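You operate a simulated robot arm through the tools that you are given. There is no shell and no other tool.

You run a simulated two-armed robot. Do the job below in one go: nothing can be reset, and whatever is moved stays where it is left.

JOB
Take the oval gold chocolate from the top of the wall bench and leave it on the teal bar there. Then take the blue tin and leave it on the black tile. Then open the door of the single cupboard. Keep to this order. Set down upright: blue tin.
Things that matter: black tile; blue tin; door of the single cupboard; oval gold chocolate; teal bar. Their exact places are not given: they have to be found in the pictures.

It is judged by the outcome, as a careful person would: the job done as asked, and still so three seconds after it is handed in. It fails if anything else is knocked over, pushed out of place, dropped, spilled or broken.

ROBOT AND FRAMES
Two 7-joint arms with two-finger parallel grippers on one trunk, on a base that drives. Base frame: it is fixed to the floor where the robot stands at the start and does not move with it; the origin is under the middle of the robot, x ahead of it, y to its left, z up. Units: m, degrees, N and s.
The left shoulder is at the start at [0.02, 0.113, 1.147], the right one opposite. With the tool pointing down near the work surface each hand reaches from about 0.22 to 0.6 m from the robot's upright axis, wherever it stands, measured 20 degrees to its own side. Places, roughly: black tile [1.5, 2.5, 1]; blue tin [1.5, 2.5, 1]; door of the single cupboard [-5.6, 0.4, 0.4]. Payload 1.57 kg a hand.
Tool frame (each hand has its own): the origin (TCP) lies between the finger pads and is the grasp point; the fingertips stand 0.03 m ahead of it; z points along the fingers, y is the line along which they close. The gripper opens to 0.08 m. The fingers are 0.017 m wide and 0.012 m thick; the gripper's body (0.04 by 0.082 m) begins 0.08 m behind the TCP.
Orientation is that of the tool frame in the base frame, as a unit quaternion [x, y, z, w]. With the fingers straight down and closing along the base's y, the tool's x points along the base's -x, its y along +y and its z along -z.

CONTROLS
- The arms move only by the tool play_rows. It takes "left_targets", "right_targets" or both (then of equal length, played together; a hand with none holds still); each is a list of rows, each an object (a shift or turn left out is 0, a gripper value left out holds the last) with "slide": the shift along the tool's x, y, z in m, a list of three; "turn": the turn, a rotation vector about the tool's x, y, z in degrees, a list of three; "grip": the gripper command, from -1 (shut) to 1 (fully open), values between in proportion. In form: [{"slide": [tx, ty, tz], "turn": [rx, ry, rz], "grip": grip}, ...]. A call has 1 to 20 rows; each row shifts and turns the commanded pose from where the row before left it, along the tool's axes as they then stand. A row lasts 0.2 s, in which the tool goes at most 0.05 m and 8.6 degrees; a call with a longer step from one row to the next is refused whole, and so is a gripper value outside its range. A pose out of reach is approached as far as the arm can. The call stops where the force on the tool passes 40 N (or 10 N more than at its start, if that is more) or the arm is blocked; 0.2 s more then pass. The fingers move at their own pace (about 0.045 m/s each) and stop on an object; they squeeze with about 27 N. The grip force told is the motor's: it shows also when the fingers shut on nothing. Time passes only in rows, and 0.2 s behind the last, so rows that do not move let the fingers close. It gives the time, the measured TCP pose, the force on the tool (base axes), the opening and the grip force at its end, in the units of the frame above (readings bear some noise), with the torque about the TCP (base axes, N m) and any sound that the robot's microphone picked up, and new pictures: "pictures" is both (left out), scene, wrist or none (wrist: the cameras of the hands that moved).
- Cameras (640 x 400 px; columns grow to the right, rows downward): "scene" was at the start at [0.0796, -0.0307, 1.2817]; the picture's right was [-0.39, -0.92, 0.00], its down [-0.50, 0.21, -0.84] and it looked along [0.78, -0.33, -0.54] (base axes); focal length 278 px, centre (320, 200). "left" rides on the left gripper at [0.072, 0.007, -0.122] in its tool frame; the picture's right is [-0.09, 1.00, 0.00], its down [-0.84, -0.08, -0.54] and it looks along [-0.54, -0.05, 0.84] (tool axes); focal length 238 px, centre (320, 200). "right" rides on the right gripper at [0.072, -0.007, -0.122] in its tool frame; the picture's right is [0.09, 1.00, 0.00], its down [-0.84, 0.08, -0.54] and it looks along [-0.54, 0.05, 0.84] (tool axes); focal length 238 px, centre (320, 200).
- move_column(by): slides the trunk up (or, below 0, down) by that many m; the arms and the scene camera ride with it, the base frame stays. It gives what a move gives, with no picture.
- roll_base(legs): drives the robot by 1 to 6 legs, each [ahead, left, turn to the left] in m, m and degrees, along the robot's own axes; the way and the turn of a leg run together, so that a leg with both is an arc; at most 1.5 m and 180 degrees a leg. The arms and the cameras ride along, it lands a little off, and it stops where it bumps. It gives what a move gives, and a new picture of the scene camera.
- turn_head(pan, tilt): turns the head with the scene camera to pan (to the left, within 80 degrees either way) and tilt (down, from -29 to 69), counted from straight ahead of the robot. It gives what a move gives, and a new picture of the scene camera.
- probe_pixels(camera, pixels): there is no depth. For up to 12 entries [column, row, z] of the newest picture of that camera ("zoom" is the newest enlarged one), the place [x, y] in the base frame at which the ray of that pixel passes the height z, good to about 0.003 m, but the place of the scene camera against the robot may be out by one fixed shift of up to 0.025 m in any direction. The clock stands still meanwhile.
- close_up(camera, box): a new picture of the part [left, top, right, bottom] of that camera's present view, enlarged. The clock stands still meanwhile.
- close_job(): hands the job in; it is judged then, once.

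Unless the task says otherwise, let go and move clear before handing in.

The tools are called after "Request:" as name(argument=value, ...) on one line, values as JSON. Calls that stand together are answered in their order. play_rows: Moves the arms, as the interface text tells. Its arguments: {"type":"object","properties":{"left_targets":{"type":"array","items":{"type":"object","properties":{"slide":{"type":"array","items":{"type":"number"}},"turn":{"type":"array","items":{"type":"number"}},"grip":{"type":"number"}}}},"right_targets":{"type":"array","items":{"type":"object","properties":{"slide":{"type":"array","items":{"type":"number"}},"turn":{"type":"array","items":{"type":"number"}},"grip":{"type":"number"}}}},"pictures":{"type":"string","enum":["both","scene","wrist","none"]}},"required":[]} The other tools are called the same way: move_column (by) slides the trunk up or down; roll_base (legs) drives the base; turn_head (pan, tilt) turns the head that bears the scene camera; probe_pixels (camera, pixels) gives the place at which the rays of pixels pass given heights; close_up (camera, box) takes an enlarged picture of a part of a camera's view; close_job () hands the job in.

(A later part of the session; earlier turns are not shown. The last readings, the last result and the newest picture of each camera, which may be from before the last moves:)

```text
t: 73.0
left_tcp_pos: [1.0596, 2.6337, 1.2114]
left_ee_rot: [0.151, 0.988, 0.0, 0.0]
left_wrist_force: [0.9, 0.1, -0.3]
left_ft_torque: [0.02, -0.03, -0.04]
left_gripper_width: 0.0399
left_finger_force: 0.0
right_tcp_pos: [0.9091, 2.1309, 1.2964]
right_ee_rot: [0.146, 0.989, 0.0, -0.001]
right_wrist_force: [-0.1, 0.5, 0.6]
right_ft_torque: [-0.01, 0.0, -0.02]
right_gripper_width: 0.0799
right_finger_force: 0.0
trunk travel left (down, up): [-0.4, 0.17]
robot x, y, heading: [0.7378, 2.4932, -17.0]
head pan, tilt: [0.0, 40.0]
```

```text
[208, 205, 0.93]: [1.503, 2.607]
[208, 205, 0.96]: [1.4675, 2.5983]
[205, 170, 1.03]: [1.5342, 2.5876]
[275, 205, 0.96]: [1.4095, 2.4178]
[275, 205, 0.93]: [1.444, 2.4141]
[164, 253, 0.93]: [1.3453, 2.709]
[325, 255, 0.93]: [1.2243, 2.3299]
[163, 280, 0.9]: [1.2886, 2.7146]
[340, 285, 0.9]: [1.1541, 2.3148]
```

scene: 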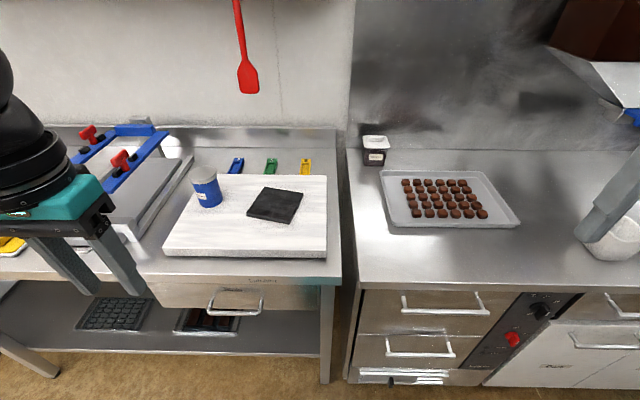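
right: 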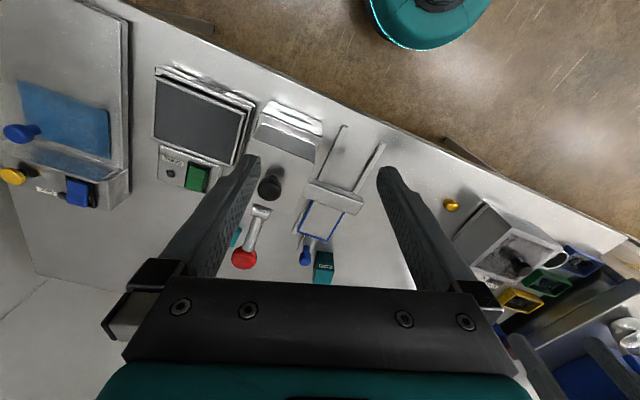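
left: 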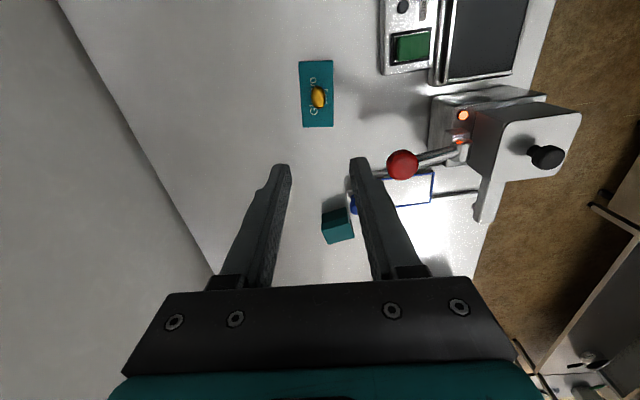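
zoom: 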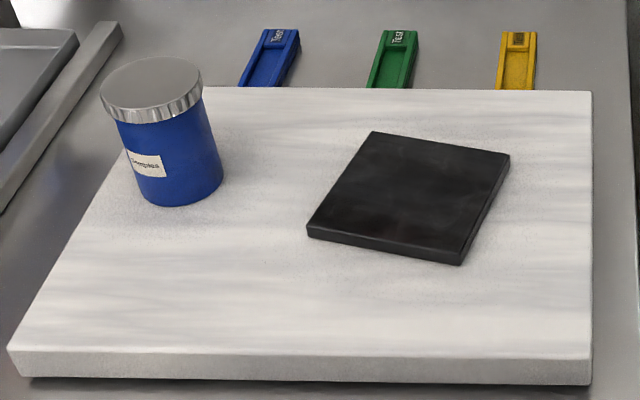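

The tin is roughly 0.07–0.08 m wide with a wider lid; the tin is at about (1.49, 2.60) and the tile at (1.42, 2.415). I'll drive 0.2 m ahead and 0.1 m left, to within easy reach of the left hand.

Request:
roll_base(legs=[[0.2, 0.1, 0.8]])

Request:
turn_head(pan=15, tilt=50)

Request:
close_up(camera="scene", box=[220, 50, 460, 200])

Request:
close_up(camera="left", box=[0, 0, 640, 400])

```text
t: 74.7
left_tcp_pos: [1.2834, 2.6749, 1.2106]
left_ee_rot: [0.146, 0.989, 0.001, 0.001]
left_wrist_force: [0.6, -0.2, -0.8]
left_ft_torque: [-0.03, 0.06, -0.03]
left_gripper_width: 0.0401
left_finger_force: 0.0
right_tcp_pos: [1.1367, 2.1725, 1.2963]
right_ee_rot: [0.142, 0.99, 0.0, 0.0]
right_wrist_force: [0.5, 0.5, -1.0]
right_ft_torque: [-0.04, 0.02, 0.01]
right_gripper_width: 0.0799
right_finger_force: 0.0
trunk travel left (down, up): [-0.4, 0.17]
robot x, y, heading: [0.9563, 2.5278, -16.3]
head pan, tilt: [0.0, 40.0]
```

scene: 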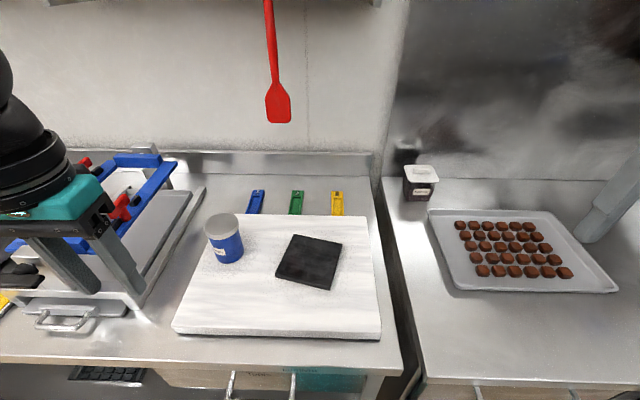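

```text
t: 75.4
left_tcp_pos: [1.2823, 2.6759, 1.2102]
left_ee_rot: [0.146, 0.989, 0.0, 0.0]
left_wrist_force: [0.3, 0.3, 0.6]
left_ft_torque: [0.03, -0.04, 0.03]
left_gripper_width: 0.04
left_finger_force: 0.0
right_tcp_pos: [1.1364, 2.1713, 1.2973]
right_ee_rot: [0.142, 0.99, -0.001, 0.0]
right_wrist_force: [-0.3, 0.6, -0.1]
right_ft_torque: [0.0, 0.02, 0.03]
right_gripper_width: 0.0799
right_finger_force: 0.1
trunk travel left (down, up): [-0.4, 0.17]
robot x, y, heading: [0.954, 2.5267, -16.1]
head pan, tilt: [15.0, 50.0]
```

scene: 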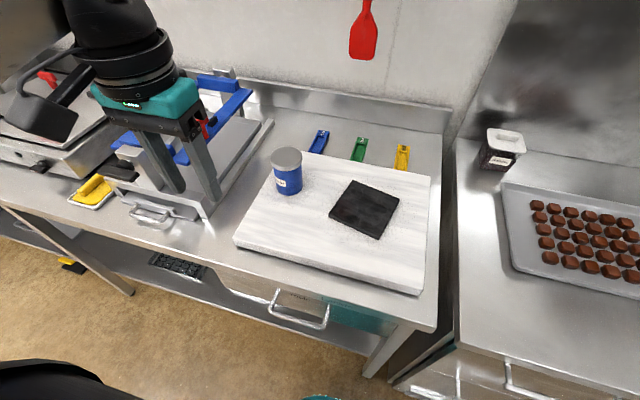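

```text
2.67 times, centred on (340, 125) of scene
```

zoom: 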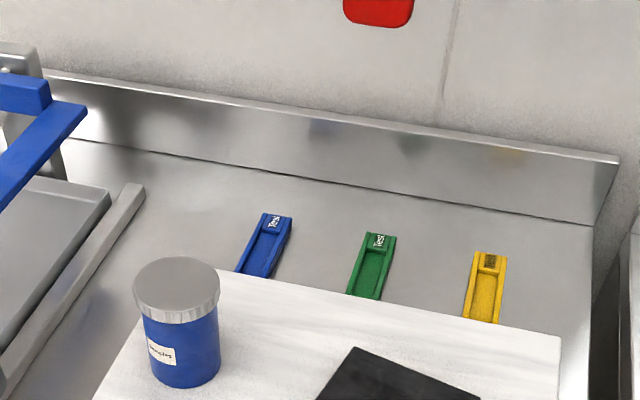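

```text
1.00 times, centred on (320, 200) of left (not enlarged: the box is as wide or as high as the picture)
```

zoom: 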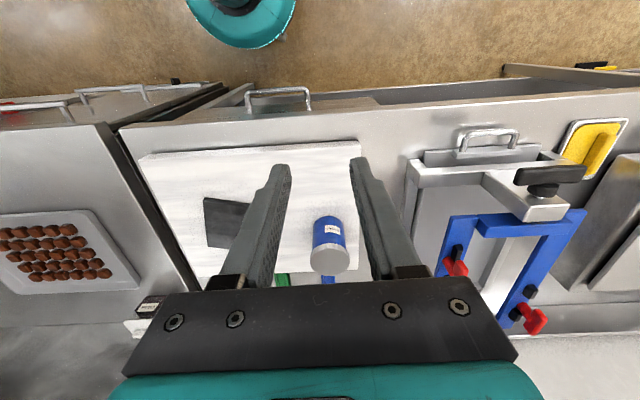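

The left wrist camera looks down on the tin at (328,243) and the tile at (228,222). I'll zoom in and probe from there.

Request:
close_up(camera="left", box=[240, 180, 400, 280])

Request:
probe_pixels(camera="scene", pixels=[[286, 157, 1.03], [288, 185, 0.94], [288, 195, 0.93], [365, 208, 0.94], [330, 218, 0.93], [383, 240, 0.93], [400, 203, 0.93], [352, 182, 0.94]])

```text
4.00 times, centred on (320, 230) of left
```

zoom: 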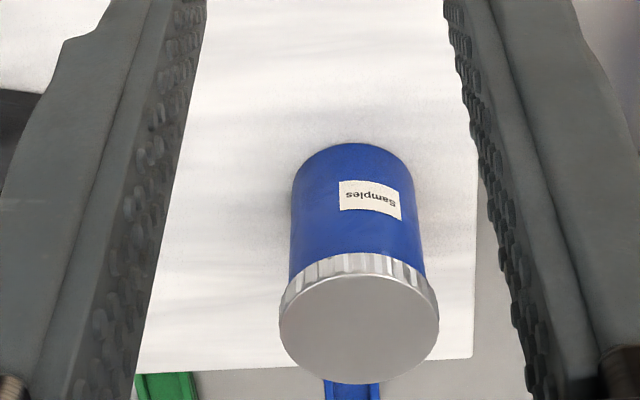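

```text
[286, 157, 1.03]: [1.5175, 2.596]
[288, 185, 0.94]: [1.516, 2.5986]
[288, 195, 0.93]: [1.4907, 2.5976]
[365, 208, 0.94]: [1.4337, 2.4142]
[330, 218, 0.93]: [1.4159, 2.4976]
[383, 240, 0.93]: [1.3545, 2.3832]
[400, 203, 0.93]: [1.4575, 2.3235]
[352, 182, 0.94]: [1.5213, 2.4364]
```

Request:
probe_pixels(camera="zoom", pixels=[[279, 318, 1.03], [438, 318, 1.03], [279, 318, 1.01], [438, 318, 1.01], [352, 143, 0.93], [359, 252, 1.02], [359, 384, 1.02], [292, 185, 0.94], [412, 180, 0.94], [290, 270, 1.0], [426, 262, 1.0]])

```text
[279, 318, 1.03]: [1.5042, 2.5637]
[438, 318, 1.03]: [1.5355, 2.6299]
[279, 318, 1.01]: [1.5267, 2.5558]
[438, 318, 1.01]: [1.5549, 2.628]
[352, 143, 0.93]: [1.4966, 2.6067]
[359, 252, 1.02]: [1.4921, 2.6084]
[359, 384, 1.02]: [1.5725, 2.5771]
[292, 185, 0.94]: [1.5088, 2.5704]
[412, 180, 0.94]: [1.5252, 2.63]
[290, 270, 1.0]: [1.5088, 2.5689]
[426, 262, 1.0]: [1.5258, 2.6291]
```

The tin's centre is about (1.526, 2.598), top z≈1.024, body ≈62 mm, lid ≈75 mm. I'll pitch the left hand 45° forward with the gripper fully open, so the fingers can take the body below the lid.

Request:
play_rows(left_targets=[{"turn": [0, -7.5, 0], "grip": 1}, {"turn": [0, -7.5, 0]}, {"turn": [0, -7.5, 0]}, {"turn": [0, -7.5, 0]}, {"turn": [0, -7.5, 0]}, {"turn": [0, -7.5, 0]}, {}], pictures="both")

```text
t: 77.0
left_tcp_pos: [1.391, 2.6821, 1.2408]
left_ee_rot: [0.135, 0.914, -0.056, 0.379]
left_wrist_force: [0.5, 0.8, -0.3]
left_ft_torque: [-0.03, 0.02, 0.02]
left_gripper_width: 0.0799
left_finger_force: 0.1
left hand out of reach, approached as far as the arm can: row 2, 3, 4, 5, 6
right_tcp_pos: [1.1356, 2.1717, 1.2973]
right_ee_rot: [0.142, 0.99, 0.0, 0.001]
right_wrist_force: [-1.1, 0.0, 0.2]
right_ft_torque: [0.02, 0.03, 0.01]
right_gripper_width: 0.0802
right_finger_force: 0.0
trunk travel left (down, up): [-0.4, 0.17]
robot x, y, heading: [0.9596, 2.5293, -16.3]
head pan, tilt: [15.0, 50.0]
```

scene: 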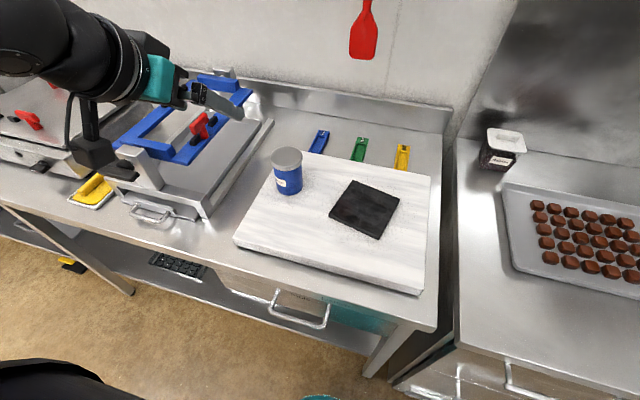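
left: 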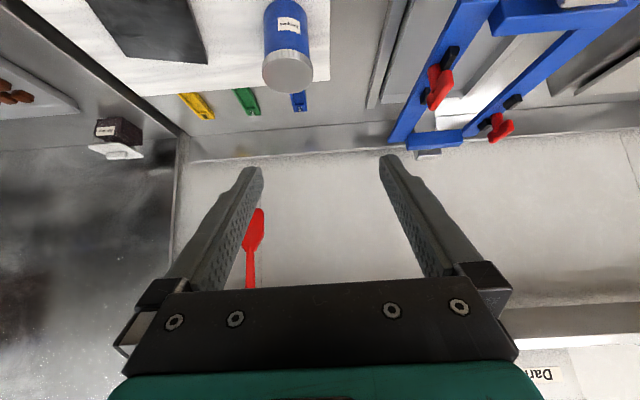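

The pitch is 45° now, and the arm shifted the hand to (1.391, 2.682, 1.241) because it was folded too tightly. I'll move sideways and then down to a spot 0.12 m short of the tin along the approach line.

Request:
play_rows(left_targets=[{"slide": [0, -0.022, 0]}, {"slide": [0, -0.021, 0]}, {"slide": [0.0171, 0, 0.0366]}, {"slide": [0.0171, 0, 0.0366]}, {"slide": [0.0171, 0, 0.0366]}, {}], pictures="both")

```text
t: 78.4
left_tcp_pos: [1.4312, 2.6281, 1.1292]
left_ee_rot: [0.134, 0.914, -0.055, 0.379]
left_wrist_force: [-0.4, 0.4, -0.3]
left_ft_torque: [0.01, 0.02, -0.01]
left_gripper_width: 0.0801
left_finger_force: 0.1
left hand out of reach, approached as far as the arm can: row 1, 2
right_tcp_pos: [1.1359, 2.1709, 1.2973]
right_ee_rot: [0.142, 0.99, 0.001, -0.001]
right_wrist_force: [0.0, -0.3, 0.2]
right_ft_torque: [0.01, 0.01, 0.01]
right_gripper_width: 0.08
right_finger_force: 0.1
trunk travel left (down, up): [-0.4, 0.17]
robot x, y, heading: [0.956, 2.5287, -16.1]
head pan, tilt: [15.0, 50.0]
```

scene: 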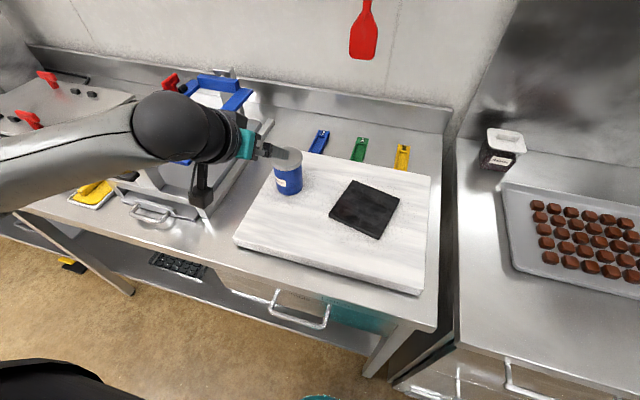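
left: 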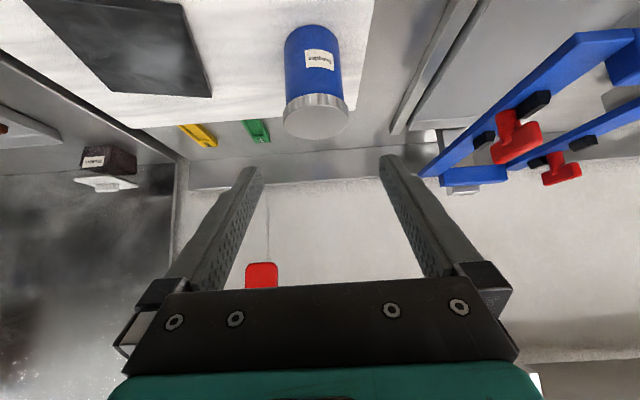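

I'm now at (1.431, 2.628, 1.129) and the tin is clear in view at (314,85). I'll refine the tin's axis from this view.

Request:
close_up(camera="left", box=[240, 10, 400, 110])

Request:
close_up(camera="left", box=[240, 50, 400, 150])

```text
4.00 times, centred on (320, 60) of left
```

zoom: 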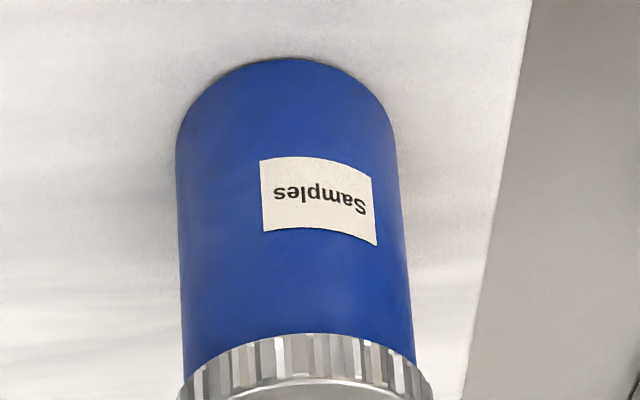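

```text
4.00 times, centred on (320, 100) of left
```

zoom: 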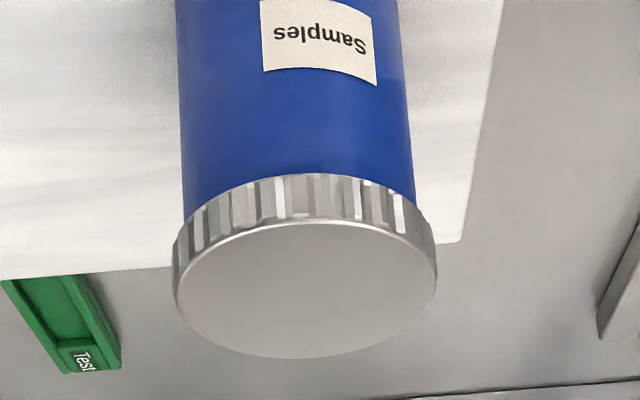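

Request:
probe_pixels(camera="left", pixels=[[316.75, 139.5, 1.025], [316.75, 105.5, 1.025], [283.25, 120, 1.025], [349, 121.25, 1.025], [310.75, 24.5, 0.93], [284, 47.5, 0.95], [339.5, 47.5, 0.95], [316.75, 139.5, 1.015], [316.75, 105.5, 1.015], [310.75, 24.5, 0.92]])

```text
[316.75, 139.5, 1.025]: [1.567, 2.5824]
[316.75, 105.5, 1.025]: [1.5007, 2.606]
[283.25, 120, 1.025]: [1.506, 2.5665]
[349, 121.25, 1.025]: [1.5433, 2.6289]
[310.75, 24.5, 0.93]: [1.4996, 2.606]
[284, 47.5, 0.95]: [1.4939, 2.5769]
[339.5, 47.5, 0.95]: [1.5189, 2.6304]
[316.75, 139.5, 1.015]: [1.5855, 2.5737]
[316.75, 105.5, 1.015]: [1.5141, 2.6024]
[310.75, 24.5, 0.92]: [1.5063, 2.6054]
```

The tin's axis is at about (1.529, 2.597) with base z≈0.93. I'll go to a point 0.11 m short along the approach line.

Request:
play_rows(left_targets=[{"slide": [0.0228, -0.0013, 0.0403]}, {"slide": [0.0227, -0.0013, 0.0403]}, {}], pictures="both")

Request:
close_up(camera="scene", box=[160, 90, 400, 240])

```text
t: 79.2
left_tcp_pos: [1.4564, 2.6176, 1.0434]
left_ee_rot: [0.135, 0.914, -0.056, 0.378]
left_wrist_force: [0.3, -0.8, 1.3]
left_ft_torque: [0.0, 0.0, -0.01]
left_gripper_width: 0.0799
left_finger_force: 0.1
right_tcp_pos: [1.1361, 2.1706, 1.2971]
right_ee_rot: [0.141, 0.99, 0.0, 0.0]
right_wrist_force: [-0.8, -0.3, 0.2]
right_ft_torque: [0.01, -0.03, -0.03]
right_gripper_width: 0.0801
right_finger_force: 0.1
trunk travel left (down, up): [-0.4, 0.17]
robot x, y, heading: [0.9583, 2.5302, -16.5]
head pan, tilt: [15.0, 50.0]
```

scene: 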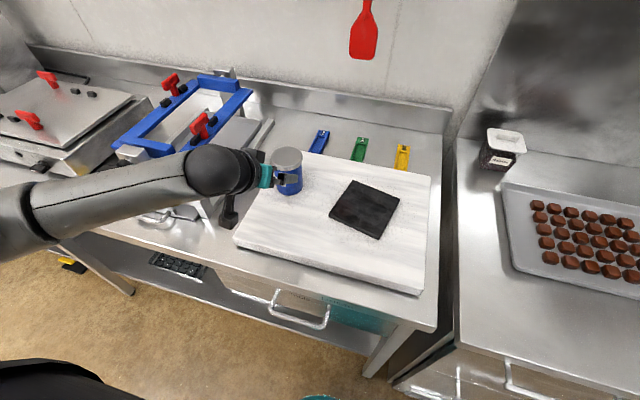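
left: 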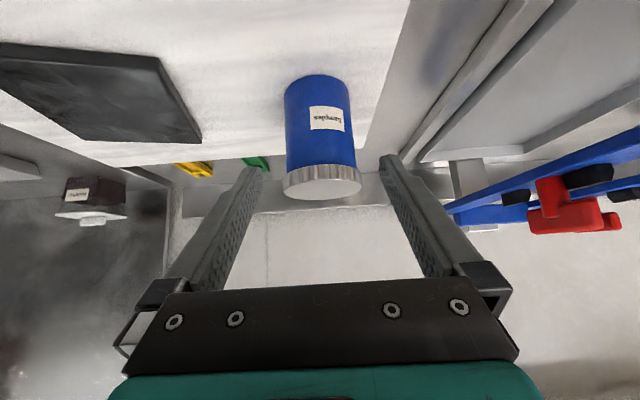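

```text
2.67 times, centred on (280, 165) of scene
```

zoom: 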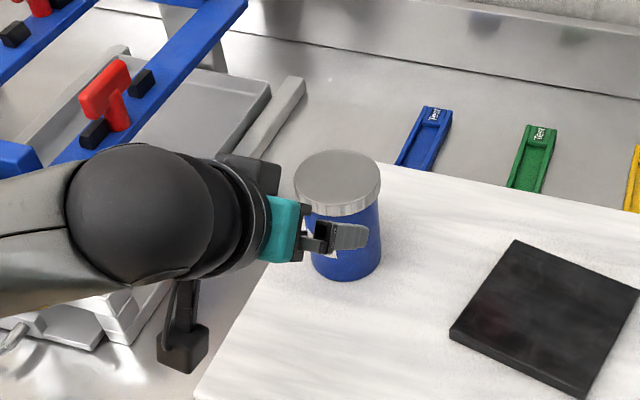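

The fingers line up with the tin, but the elbow hangs low over the frame cutter on the left. I'll back the base 0.12 m so the arm straightens and the elbow rises, then come forward again.

Request:
roll_base(legs=[[-0.13, -0.02, 0]])

Request:
play_rows(left_targets=[{"slide": [-0.03, 0, 0.03]}, {"slide": [-0.03, 0, 0.03]}, {"slide": [-0.025, 0, 0.025]}, {}], pictures="both")

```text
t: 80.5
left_tcp_pos: [1.3227, 2.6358, 1.0455]
left_ee_rot: [0.134, 0.914, -0.056, 0.38]
left_wrist_force: [-0.2, -0.2, 0.0]
left_ft_torque: [0.02, 0.01, -0.03]
left_gripper_width: 0.0799
left_finger_force: 0.1
right_tcp_pos: [1.0041, 2.1893, 1.2975]
right_ee_rot: [0.141, 0.99, -0.001, 0.001]
right_wrist_force: [-1.2, -0.1, -0.6]
right_ft_torque: [0.01, -0.01, 0.04]
right_gripper_width: 0.0801
right_finger_force: 0.0
trunk travel left (down, up): [-0.4, 0.17]
robot x, y, heading: [0.8275, 2.5471, -16.3]
head pan, tilt: [15.0, 50.0]
```

scene: 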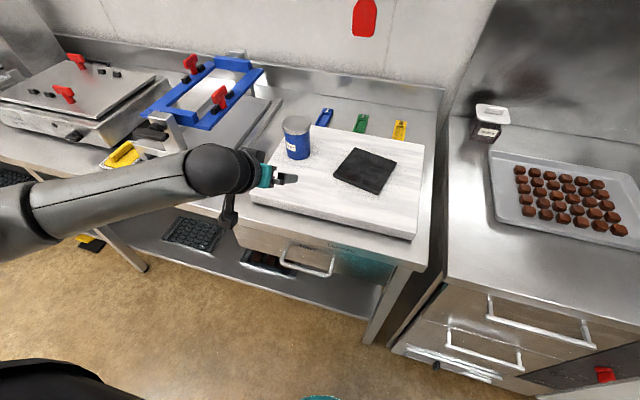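

```text
t: 81.5
left_tcp_pos: [1.4404, 2.6009, 1.0448]
left_ee_rot: [0.133, 0.914, -0.055, 0.379]
left_wrist_force: [-0.3, 0.1, 0.5]
left_ft_torque: [-0.03, -0.01, 0.01]
left_gripper_width: 0.0798
left_finger_force: 0.1
right_tcp_pos: [1.0049, 2.1881, 1.2963]
right_ee_rot: [0.141, 0.99, 0.0, 0.0]
right_wrist_force: [-0.9, 0.6, 0.2]
right_ft_torque: [-0.06, -0.02, 0.02]
right_gripper_width: 0.0802
right_finger_force: 0.0
trunk travel left (down, up): [-0.4, 0.17]
robot x, y, heading: [0.8263, 2.5432, -16.0]
head pan, tilt: [15.0, 50.0]
```

scene: 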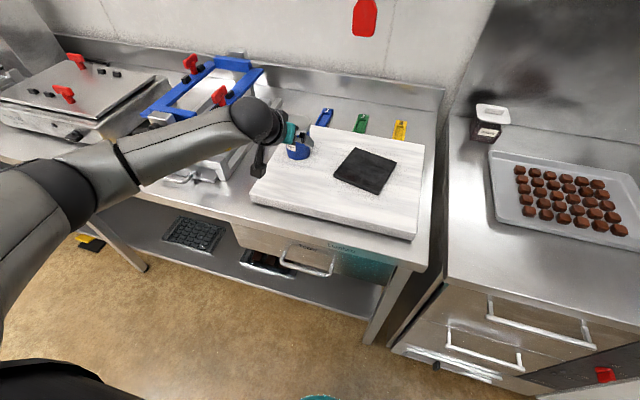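
left: 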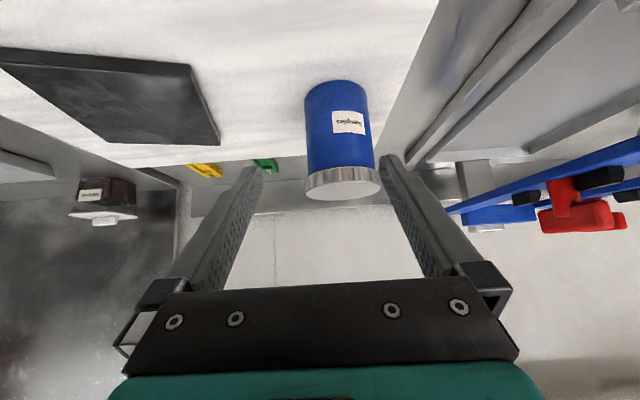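

The elbow is now up and away from the cutter. I'll re-measure the tin from this closer wrist view.

Request:
close_up(camera="left", box=[260, 70, 420, 170])

Request:
probe_pixels(camera="left", pixels=[[337, 80, 0.93], [306, 105, 0.95], [367, 102, 0.95], [308, 150, 0.99], [372, 146, 0.99], [343, 197, 1.025], [338, 185, 1.025]])

```text
4.00 times, centred on (340, 120) of left
```

zoom: 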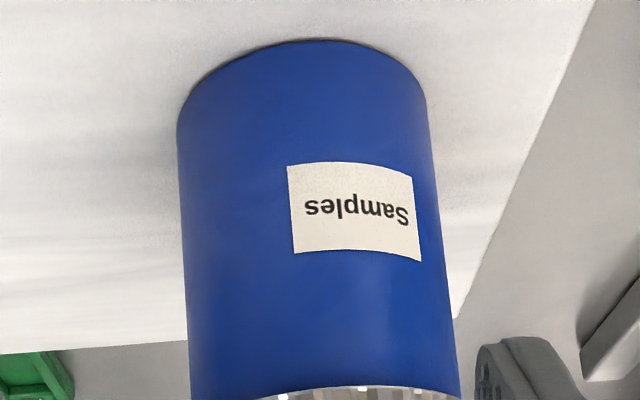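

```text
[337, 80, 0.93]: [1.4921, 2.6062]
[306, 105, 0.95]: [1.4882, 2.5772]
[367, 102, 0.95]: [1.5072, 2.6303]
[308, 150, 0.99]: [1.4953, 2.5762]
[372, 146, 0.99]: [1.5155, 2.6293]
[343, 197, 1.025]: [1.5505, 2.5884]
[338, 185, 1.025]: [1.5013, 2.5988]
```

The tin's centre is (1.526, 2.598), about 21 mm left of the hand's line. I'll shift sideways and advance half way along the approach.

Request:
play_rows(left_targets=[{"slide": [0, 0.0208, 0]}, {"slide": [0, 0, 0.03]}, {"slide": [0, 0, 0.02]}, {}], pictures="both")

Request:
close_up(camera="left", box=[200, 70, 440, 220])

Request:
close_up(camera="scene", box=[200, 80, 360, 180])

```text
t: 82.5
left_tcp_pos: [1.4791, 2.6111, 1.0087]
left_ee_rot: [0.133, 0.914, -0.055, 0.378]
left_wrist_force: [-1.0, 0.8, 0.4]
left_ft_torque: [0.03, 0.0, 0.0]
left_gripper_width: 0.0801
left_finger_force: 0.1
right_tcp_pos: [1.0053, 2.1894, 1.297]
right_ee_rot: [0.141, 0.99, 0.0, 0.001]
right_wrist_force: [-0.5, 1.1, 0.2]
right_ft_torque: [0.02, 0.0, 0.01]
right_gripper_width: 0.0799
right_finger_force: 0.0
trunk travel left (down, up): [-0.4, 0.17]
robot x, y, heading: [0.8247, 2.5506, -16.4]
head pan, tilt: [15.0, 50.0]
```

scene: 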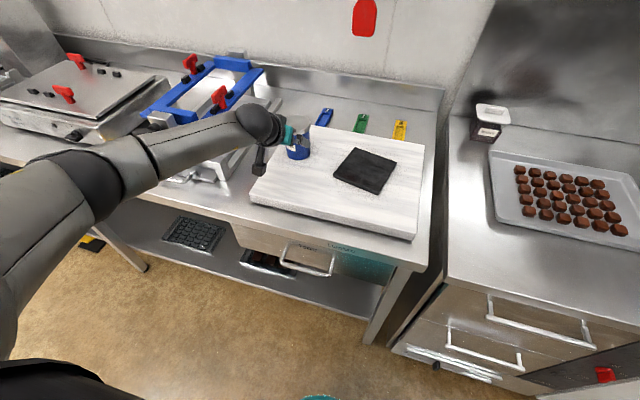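
left: 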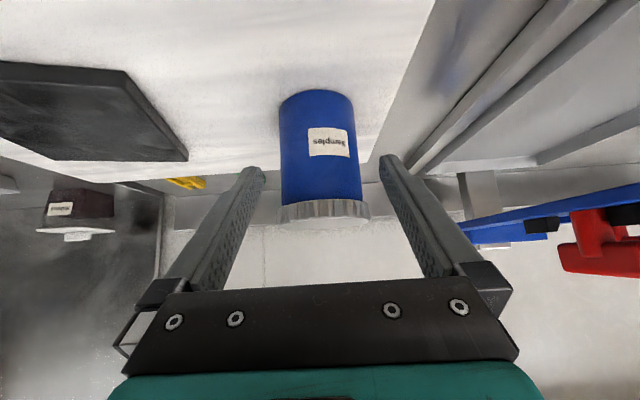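

```text
2.67 times, centred on (320, 145) of left
```

zoom: 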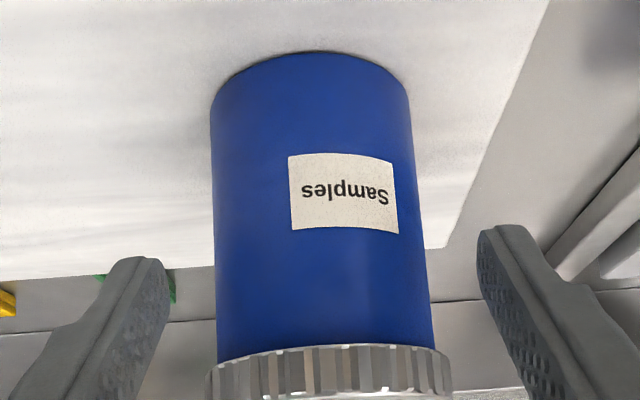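

```text
4.00 times, centred on (280, 130) of scene
```

zoom: 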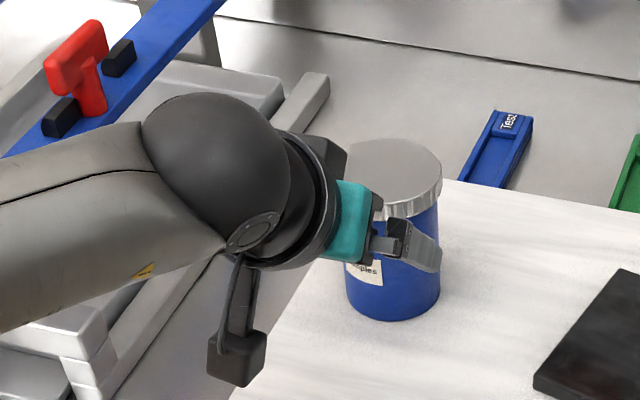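

The tin is centred between the fingers. I'll advance 56 mm more, keeping the tips just above the slab.

Request:
play_rows(left_targets=[{"slide": [0, 0, 0.025]}, {"slide": [0, 0, 0.02]}, {"slide": [0, 0, 0.011]}, {}], pictures="both")

Request:
close_up(camera="left", box=[200, 70, 440, 220])

Request:
close_up(camera="scene", box=[200, 80, 360, 180])

```text
t: 83.5
left_tcp_pos: [1.5173, 2.6001, 0.9698]
left_ee_rot: [0.133, 0.914, -0.055, 0.38]
left_wrist_force: [0.5, 0.4, -0.2]
left_ft_torque: [-0.01, 0.0, 0.01]
left_gripper_width: 0.0803
left_finger_force: 0.2
right_tcp_pos: [1.005, 2.1897, 1.2972]
right_ee_rot: [0.141, 0.99, 0.0, -0.001]
right_wrist_force: [-0.2, 0.0, -0.2]
right_ft_torque: [-0.03, -0.05, -0.03]
right_gripper_width: 0.08
right_finger_force: 0.0
trunk travel left (down, up): [-0.4, 0.17]
robot x, y, heading: [0.8247, 2.5457, -16.0]
head pan, tilt: [15.0, 50.0]
```

scene: 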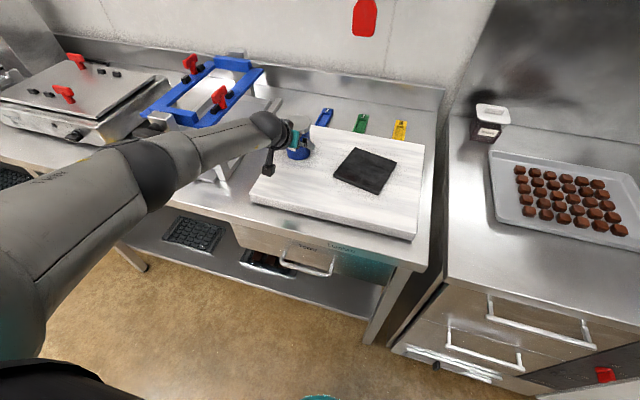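
left: 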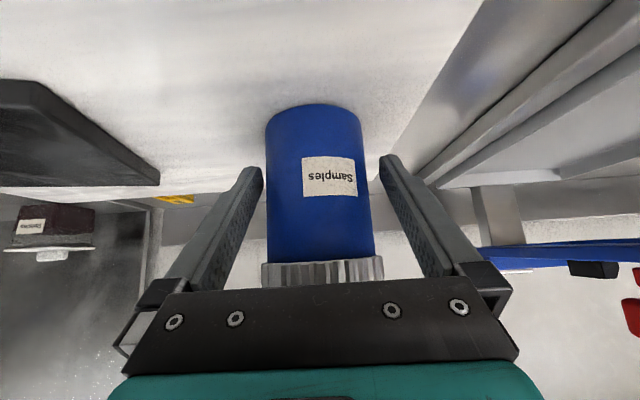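

```text
2.67 times, centred on (320, 145) of left
```

zoom: 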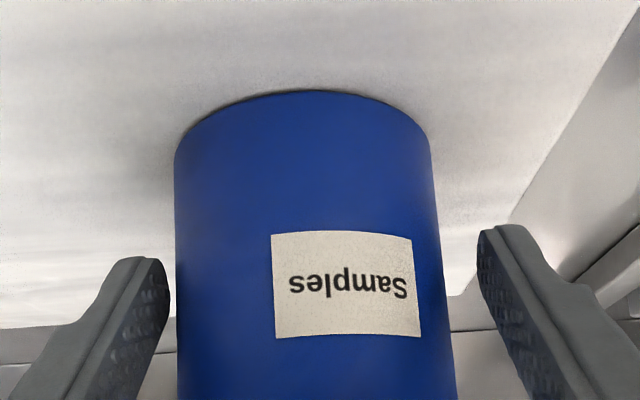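

```text
4.00 times, centred on (280, 130) of scene
```

zoom: 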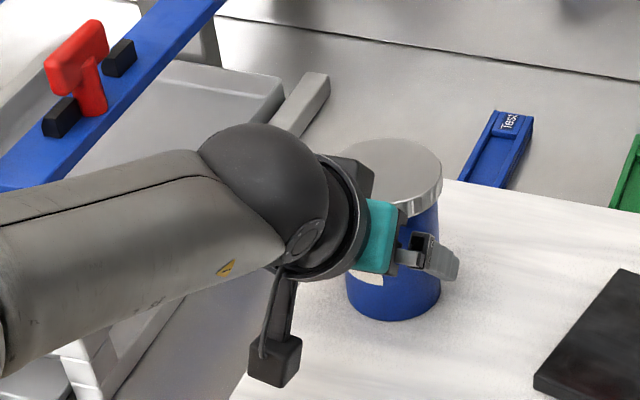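

The tin sits about 4 mm nearer the finger on the picture's left, so I'll shift the hand 4 mm that way and close gently.

Request:
play_rows(left_targets=[{"slide": [0, -0.004, 0]}, {"grip": 0.75}, {"grip": 0.6}, {"grip": 0.5}, {"grip": 0.4}, {"grip": 0.3}, {}, {}], pictures="wrist")

Request:
close_up(camera="left", box=[200, 70, 440, 220])

```text
t: 85.3
left_tcp_pos: [1.5175, 2.5958, 0.969]
left_ee_rot: [0.132, 0.914, -0.054, 0.379]
left_wrist_force: [-0.6, -0.1, -0.1]
left_ft_torque: [0.01, 0.05, -0.03]
left_gripper_width: 0.0667
left_finger_force: 27.5
right_tcp_pos: [1.0056, 2.1889, 1.2964]
right_ee_rot: [0.141, 0.99, 0.001, 0.0]
right_wrist_force: [-0.2, 0.3, -0.6]
right_ft_torque: [0.01, 0.03, 0.01]
right_gripper_width: 0.08
right_finger_force: 0.0
trunk travel left (down, up): [-0.4, 0.17]
robot x, y, heading: [0.8279, 2.5461, -16.2]
head pan, tilt: [15.0, 50.0]
```

left: 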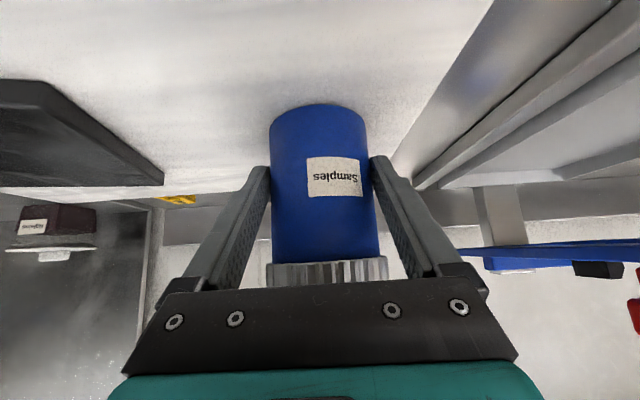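

```text
2.67 times, centred on (320, 145) of left
```

zoom: 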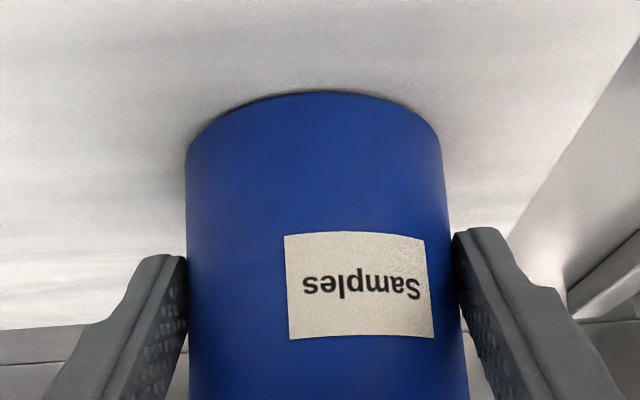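

Gripped: width 66.7 mm at 27 N. I'll lift straight up 4 cm and check.

Request:
play_rows(left_targets=[{"slide": [-0.007, 0, -0.007]}, {"slide": [-0.0105, 0, -0.0105]}, {"slide": [-0.0105, 0, -0.0105]}, {}, {}], pictures="both")

Request:
close_up(camera="scene", box=[220, 80, 440, 217])

```text
t: 86.5
left_tcp_pos: [1.5152, 2.5958, 1.0089]
left_ee_rot: [0.134, 0.914, -0.056, 0.379]
left_wrist_force: [0.0, 0.2, -2.4]
left_ft_torque: [0.03, 0.02, 0.0]
left_gripper_width: 0.067
left_finger_force: 26.8
right_tcp_pos: [1.0065, 2.1885, 1.297]
right_ee_rot: [0.14, 0.99, 0.0, -0.001]
right_wrist_force: [0.6, 0.5, 0.8]
right_ft_torque: [0.01, -0.01, -0.01]
right_gripper_width: 0.0802
right_finger_force: 0.1
trunk travel left (down, up): [-0.4, 0.17]
robot x, y, heading: [0.819, 2.5452, -16.5]
head pan, tilt: [15.0, 50.0]
```

scene: 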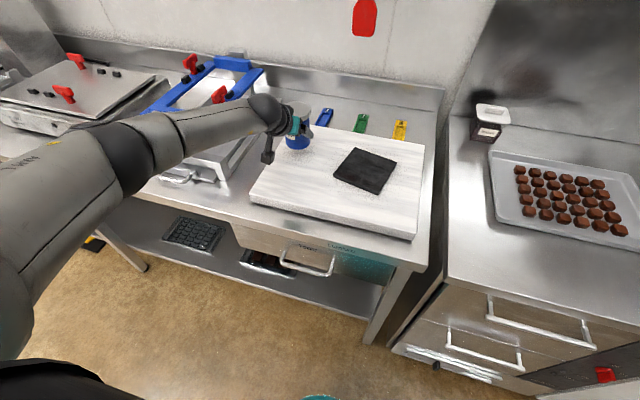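
left: 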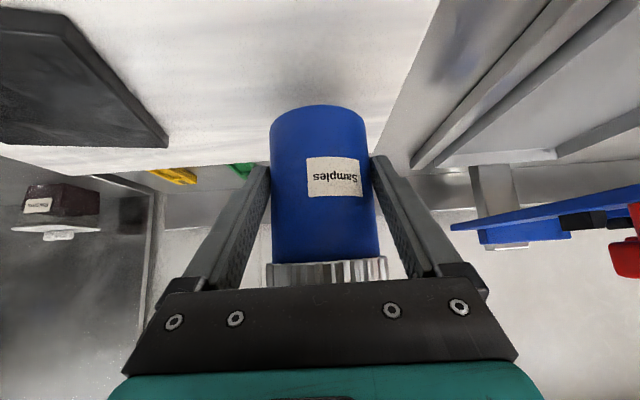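

```text
2.91 times, centred on (330, 148) of scene
```

zoom: 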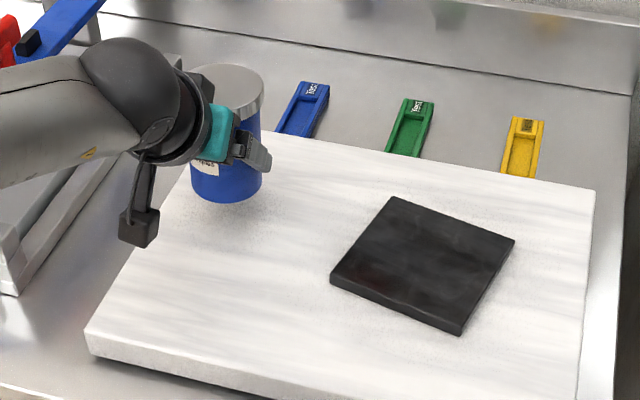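

The tin is held upright. I'll probe the tile's corners now for its centre.

Request:
probe_pixels(camera="zoom", pixels=[[330, 278, 0.94], [393, 197, 0.94], [514, 240, 0.94], [462, 325, 0.94], [225, 202, 0.97], [422, 260, 0.94]])

Request:
probe_pixels(camera="left", pixels=[[70, 18, 0.94], [168, 135, 0.94]])

```text
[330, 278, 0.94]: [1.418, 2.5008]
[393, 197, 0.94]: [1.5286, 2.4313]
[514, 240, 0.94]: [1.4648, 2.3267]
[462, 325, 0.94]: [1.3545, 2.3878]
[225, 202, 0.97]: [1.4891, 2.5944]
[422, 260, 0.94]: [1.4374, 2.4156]
```

```text
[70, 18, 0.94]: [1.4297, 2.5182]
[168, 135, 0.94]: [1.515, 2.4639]
```

With the small camera shift taken out, the tile's centre is about (1.447, 2.42). I'll carry the tin over it at the present height.

Request:
play_rows(left_targets=[{"slide": [0.0035, -0.0313, -0.0035]}, {"slide": [0.0035, -0.0313, -0.0035]}, {"slide": [0.0035, -0.0313, -0.0035]}, {"slide": [0.0035, -0.0313, -0.0035]}, {"slide": [0.0035, -0.0313, -0.0035]}, {"slide": [0, -0.0313, 0]}, {}, {}], pictures="both")

Request:
close_up(camera="scene", box=[280, 100, 440, 200])

```text
t: 88.3
left_tcp_pos: [1.4392, 2.4229, 1.0082]
left_ee_rot: [0.134, 0.914, -0.055, 0.378]
left_wrist_force: [-0.4, 0.9, -1.6]
left_ft_torque: [-0.01, 0.01, -0.02]
left_gripper_width: 0.0669
left_finger_force: 27.6
right_tcp_pos: [1.0058, 2.1885, 1.2968]
right_ee_rot: [0.141, 0.99, 0.0, 0.0]
right_wrist_force: [0.5, 0.0, 0.1]
right_ft_torque: [-0.03, 0.01, -0.02]
right_gripper_width: 0.08
right_finger_force: 0.0
trunk travel left (down, up): [-0.4, 0.17]
robot x, y, heading: [0.8263, 2.5457, -16.1]
head pan, tilt: [15.0, 50.0]
```

scene: 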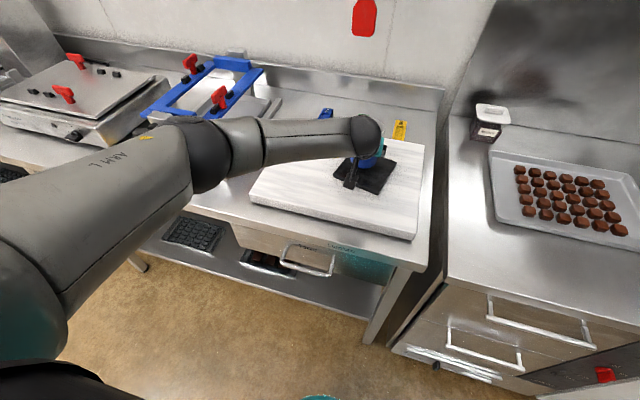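
left: 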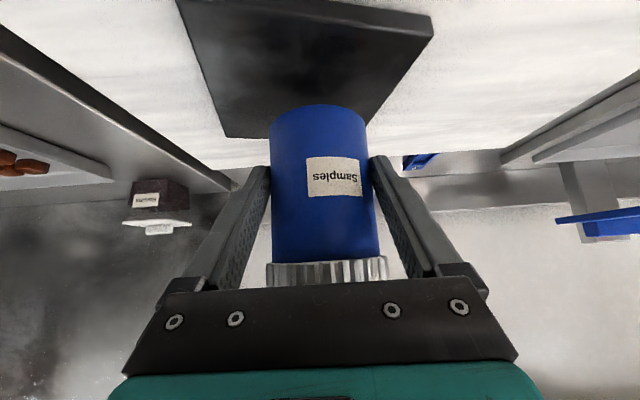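

```text
4.00 times, centred on (360, 150) of scene
```

zoom: 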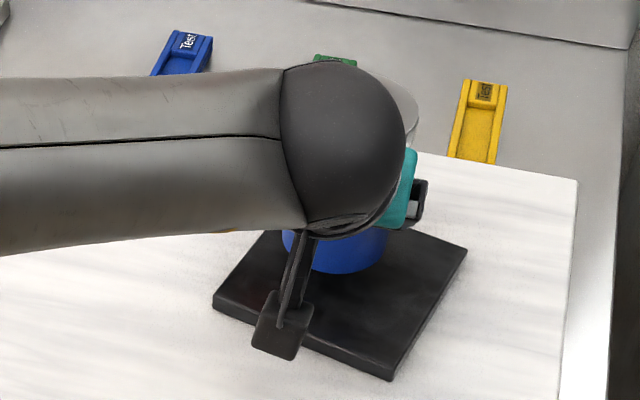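

Request:
probe_pixels(camera="left", pixels=[[435, 32, 0.94], [430, 15, 0.93], [225, 137, 0.94], [352, 140, 0.94], [318, 105, 0.97], [270, 137, 0.94]])

Request:
close_up(camera="left", box=[160, 0, 480, 200])

```text
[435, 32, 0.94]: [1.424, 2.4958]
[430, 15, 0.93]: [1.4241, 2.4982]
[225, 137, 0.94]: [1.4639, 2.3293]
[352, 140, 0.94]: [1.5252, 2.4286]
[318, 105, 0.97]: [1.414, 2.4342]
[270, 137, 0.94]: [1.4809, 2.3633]
```

```text
2.00 times, centred on (320, 100) of left
```

zoom: 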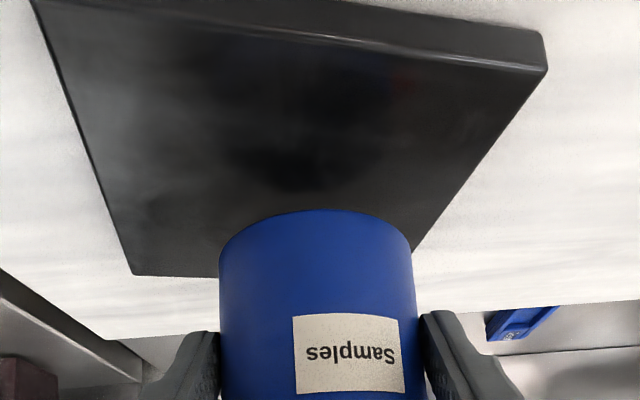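

The tile's centre is (1.444, 2.413) and the tin's base is at about (1.446, 2.425). I'll shift 12 mm right and lower most of the way.

Request:
play_rows(left_targets=[{"slide": [0, -0.012, 0]}, {"slide": [0.007, 0, 0.007]}, {"slide": [0.0045, 0, 0.0045]}, {}], pictures="wrist")

Request:
close_up(camera="left", box=[160, 0, 480, 200])

```text
t: 89.3
left_tcp_pos: [1.4349, 2.4109, 0.9939]
left_ee_rot: [0.133, 0.914, -0.055, 0.379]
left_wrist_force: [-0.6, 0.5, -1.7]
left_ft_torque: [-0.02, 0.03, 0.02]
left_gripper_width: 0.0666
left_finger_force: 26.5
right_tcp_pos: [1.0065, 2.1887, 1.2982]
right_ee_rot: [0.142, 0.99, 0.0, -0.001]
right_wrist_force: [0.1, 0.7, -0.8]
right_ft_torque: [-0.01, 0.02, 0.01]
right_gripper_width: 0.0802
right_finger_force: 0.1
trunk travel left (down, up): [-0.4, 0.17]
robot x, y, heading: [0.8273, 2.5456, -16.1]
head pan, tilt: [15.0, 50.0]
```

left: 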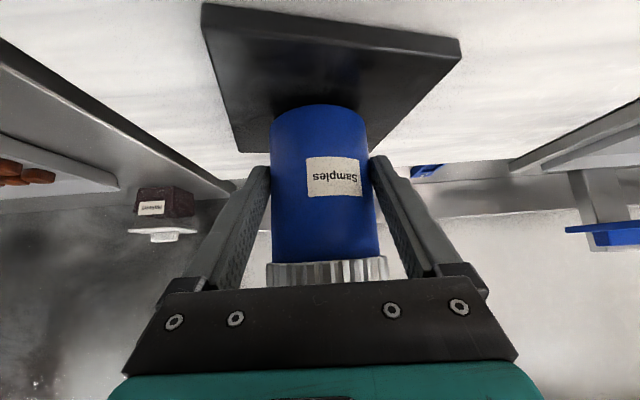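

```text
2.00 times, centred on (320, 100) of left
```

zoom: 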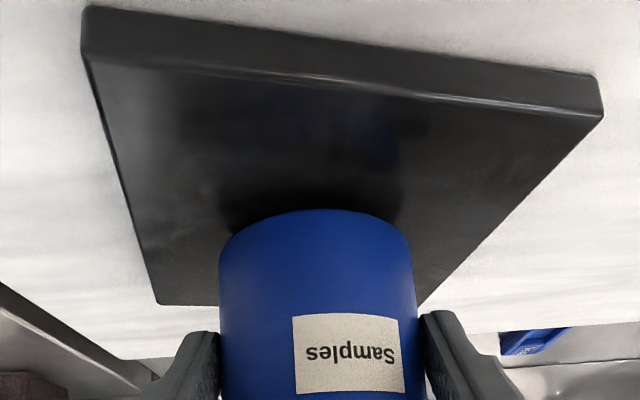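

The tin is over the middle of the tile. I'll lower slowly, watching the force.

Request:
play_rows(left_targets=[{"slide": [0.0021, 0, 0.0021]}, {"slide": [0.0021, 0, 0.0021]}, {"slide": [0.0014, 0, 0.0014]}, {}], pictures="none")

Request:
close_up(camera="left", box=[160, 0, 480, 200])

```text
t: 90.3
left_tcp_pos: [1.4351, 2.4115, 0.9842]
left_ee_rot: [0.133, 0.915, -0.055, 0.378]
left_wrist_force: [-0.5, 0.0, -1.4]
left_ft_torque: [-0.03, -0.02, 0.01]
left_gripper_width: 0.0667
left_finger_force: 26.4
right_tcp_pos: [1.0054, 2.1892, 1.2962]
right_ee_rot: [0.141, 0.99, 0.0, 0.001]
right_wrist_force: [-0.3, 1.3, 0.0]
right_ft_torque: [0.01, 0.03, 0.03]
right_gripper_width: 0.08
right_finger_force: 0.0
trunk travel left (down, up): [-0.4, 0.17]
robot x, y, heading: [0.8237, 2.5478, -16.3]
head pan, tilt: [15.0, 50.0]
```

```text
2.00 times, centred on (320, 100) of left
```

zoom: 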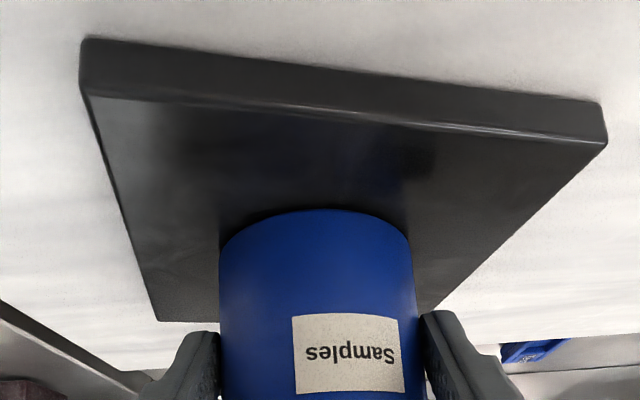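

Request:
play_rows(left_targets=[{"slide": [0.0011, 0, 0.0011]}, {"slide": [0.0011, 0, 0.0011]}, {}], pictures="none")

```text
t: 91.1
left_tcp_pos: [1.4364, 2.413, 0.983]
left_ee_rot: [0.134, 0.913, -0.056, 0.381]
left_wrist_force: [1.3, 0.1, 6.8]
left_ft_torque: [0.11, 0.06, -0.01]
left_gripper_width: 0.0669
left_finger_force: 26.9
right_tcp_pos: [1.0042, 2.1891, 1.2974]
right_ee_rot: [0.141, 0.99, -0.001, 0.0]
right_wrist_force: [0.5, 0.9, -0.1]
right_ft_torque: [-0.01, 0.05, -0.02]
right_gripper_width: 0.0799
right_finger_force: 0.1
trunk travel left (down, up): [-0.4, 0.17]
robot x, y, heading: [0.8275, 2.5447, -16.5]
head pan, tilt: [15.0, 50.0]
```

Contact (force changed by about 8 N), so the tin stands on the tile. I'll open the gripper fully and look.

Request:
play_rows(left_targets=[{"slide": [-0.0004, 0, -0.0004]}, {"grip": 0.75}, {"grip": 0.9}, {"grip": 1}, {}, {}], pictures="wrist")

Request:
close_up(camera="left", box=[160, 0, 480, 200])

```text
t: 92.5
left_tcp_pos: [1.4359, 2.4118, 0.983]
left_ee_rot: [0.133, 0.914, -0.055, 0.378]
left_wrist_force: [-0.8, -0.1, -0.2]
left_ft_torque: [-0.04, 0.04, 0.0]
left_gripper_width: 0.0801
left_finger_force: 0.1
right_tcp_pos: [1.0063, 2.1881, 1.2966]
right_ee_rot: [0.14, 0.99, 0.001, 0.0]
right_wrist_force: [-0.2, 0.7, -0.1]
right_ft_torque: [-0.01, -0.02, -0.03]
right_gripper_width: 0.0803
right_finger_force: 0.0
trunk travel left (down, up): [-0.4, 0.17]
robot x, y, heading: [0.8256, 2.5496, -16.2]
head pan, tilt: [15.0, 50.0]
```

left: 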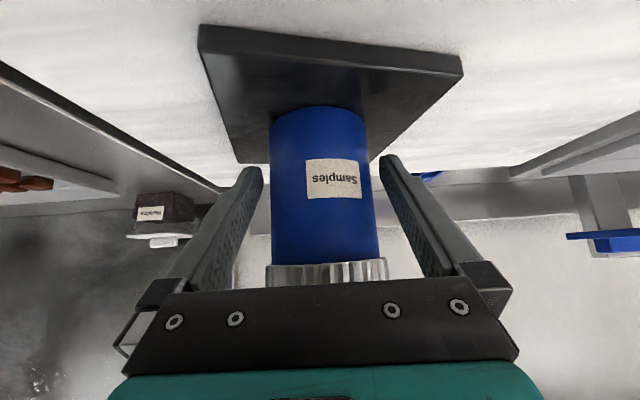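

```text
2.00 times, centred on (320, 100) of left
```

zoom: 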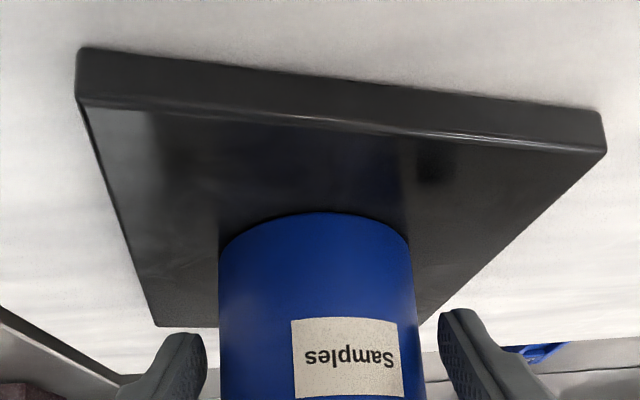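

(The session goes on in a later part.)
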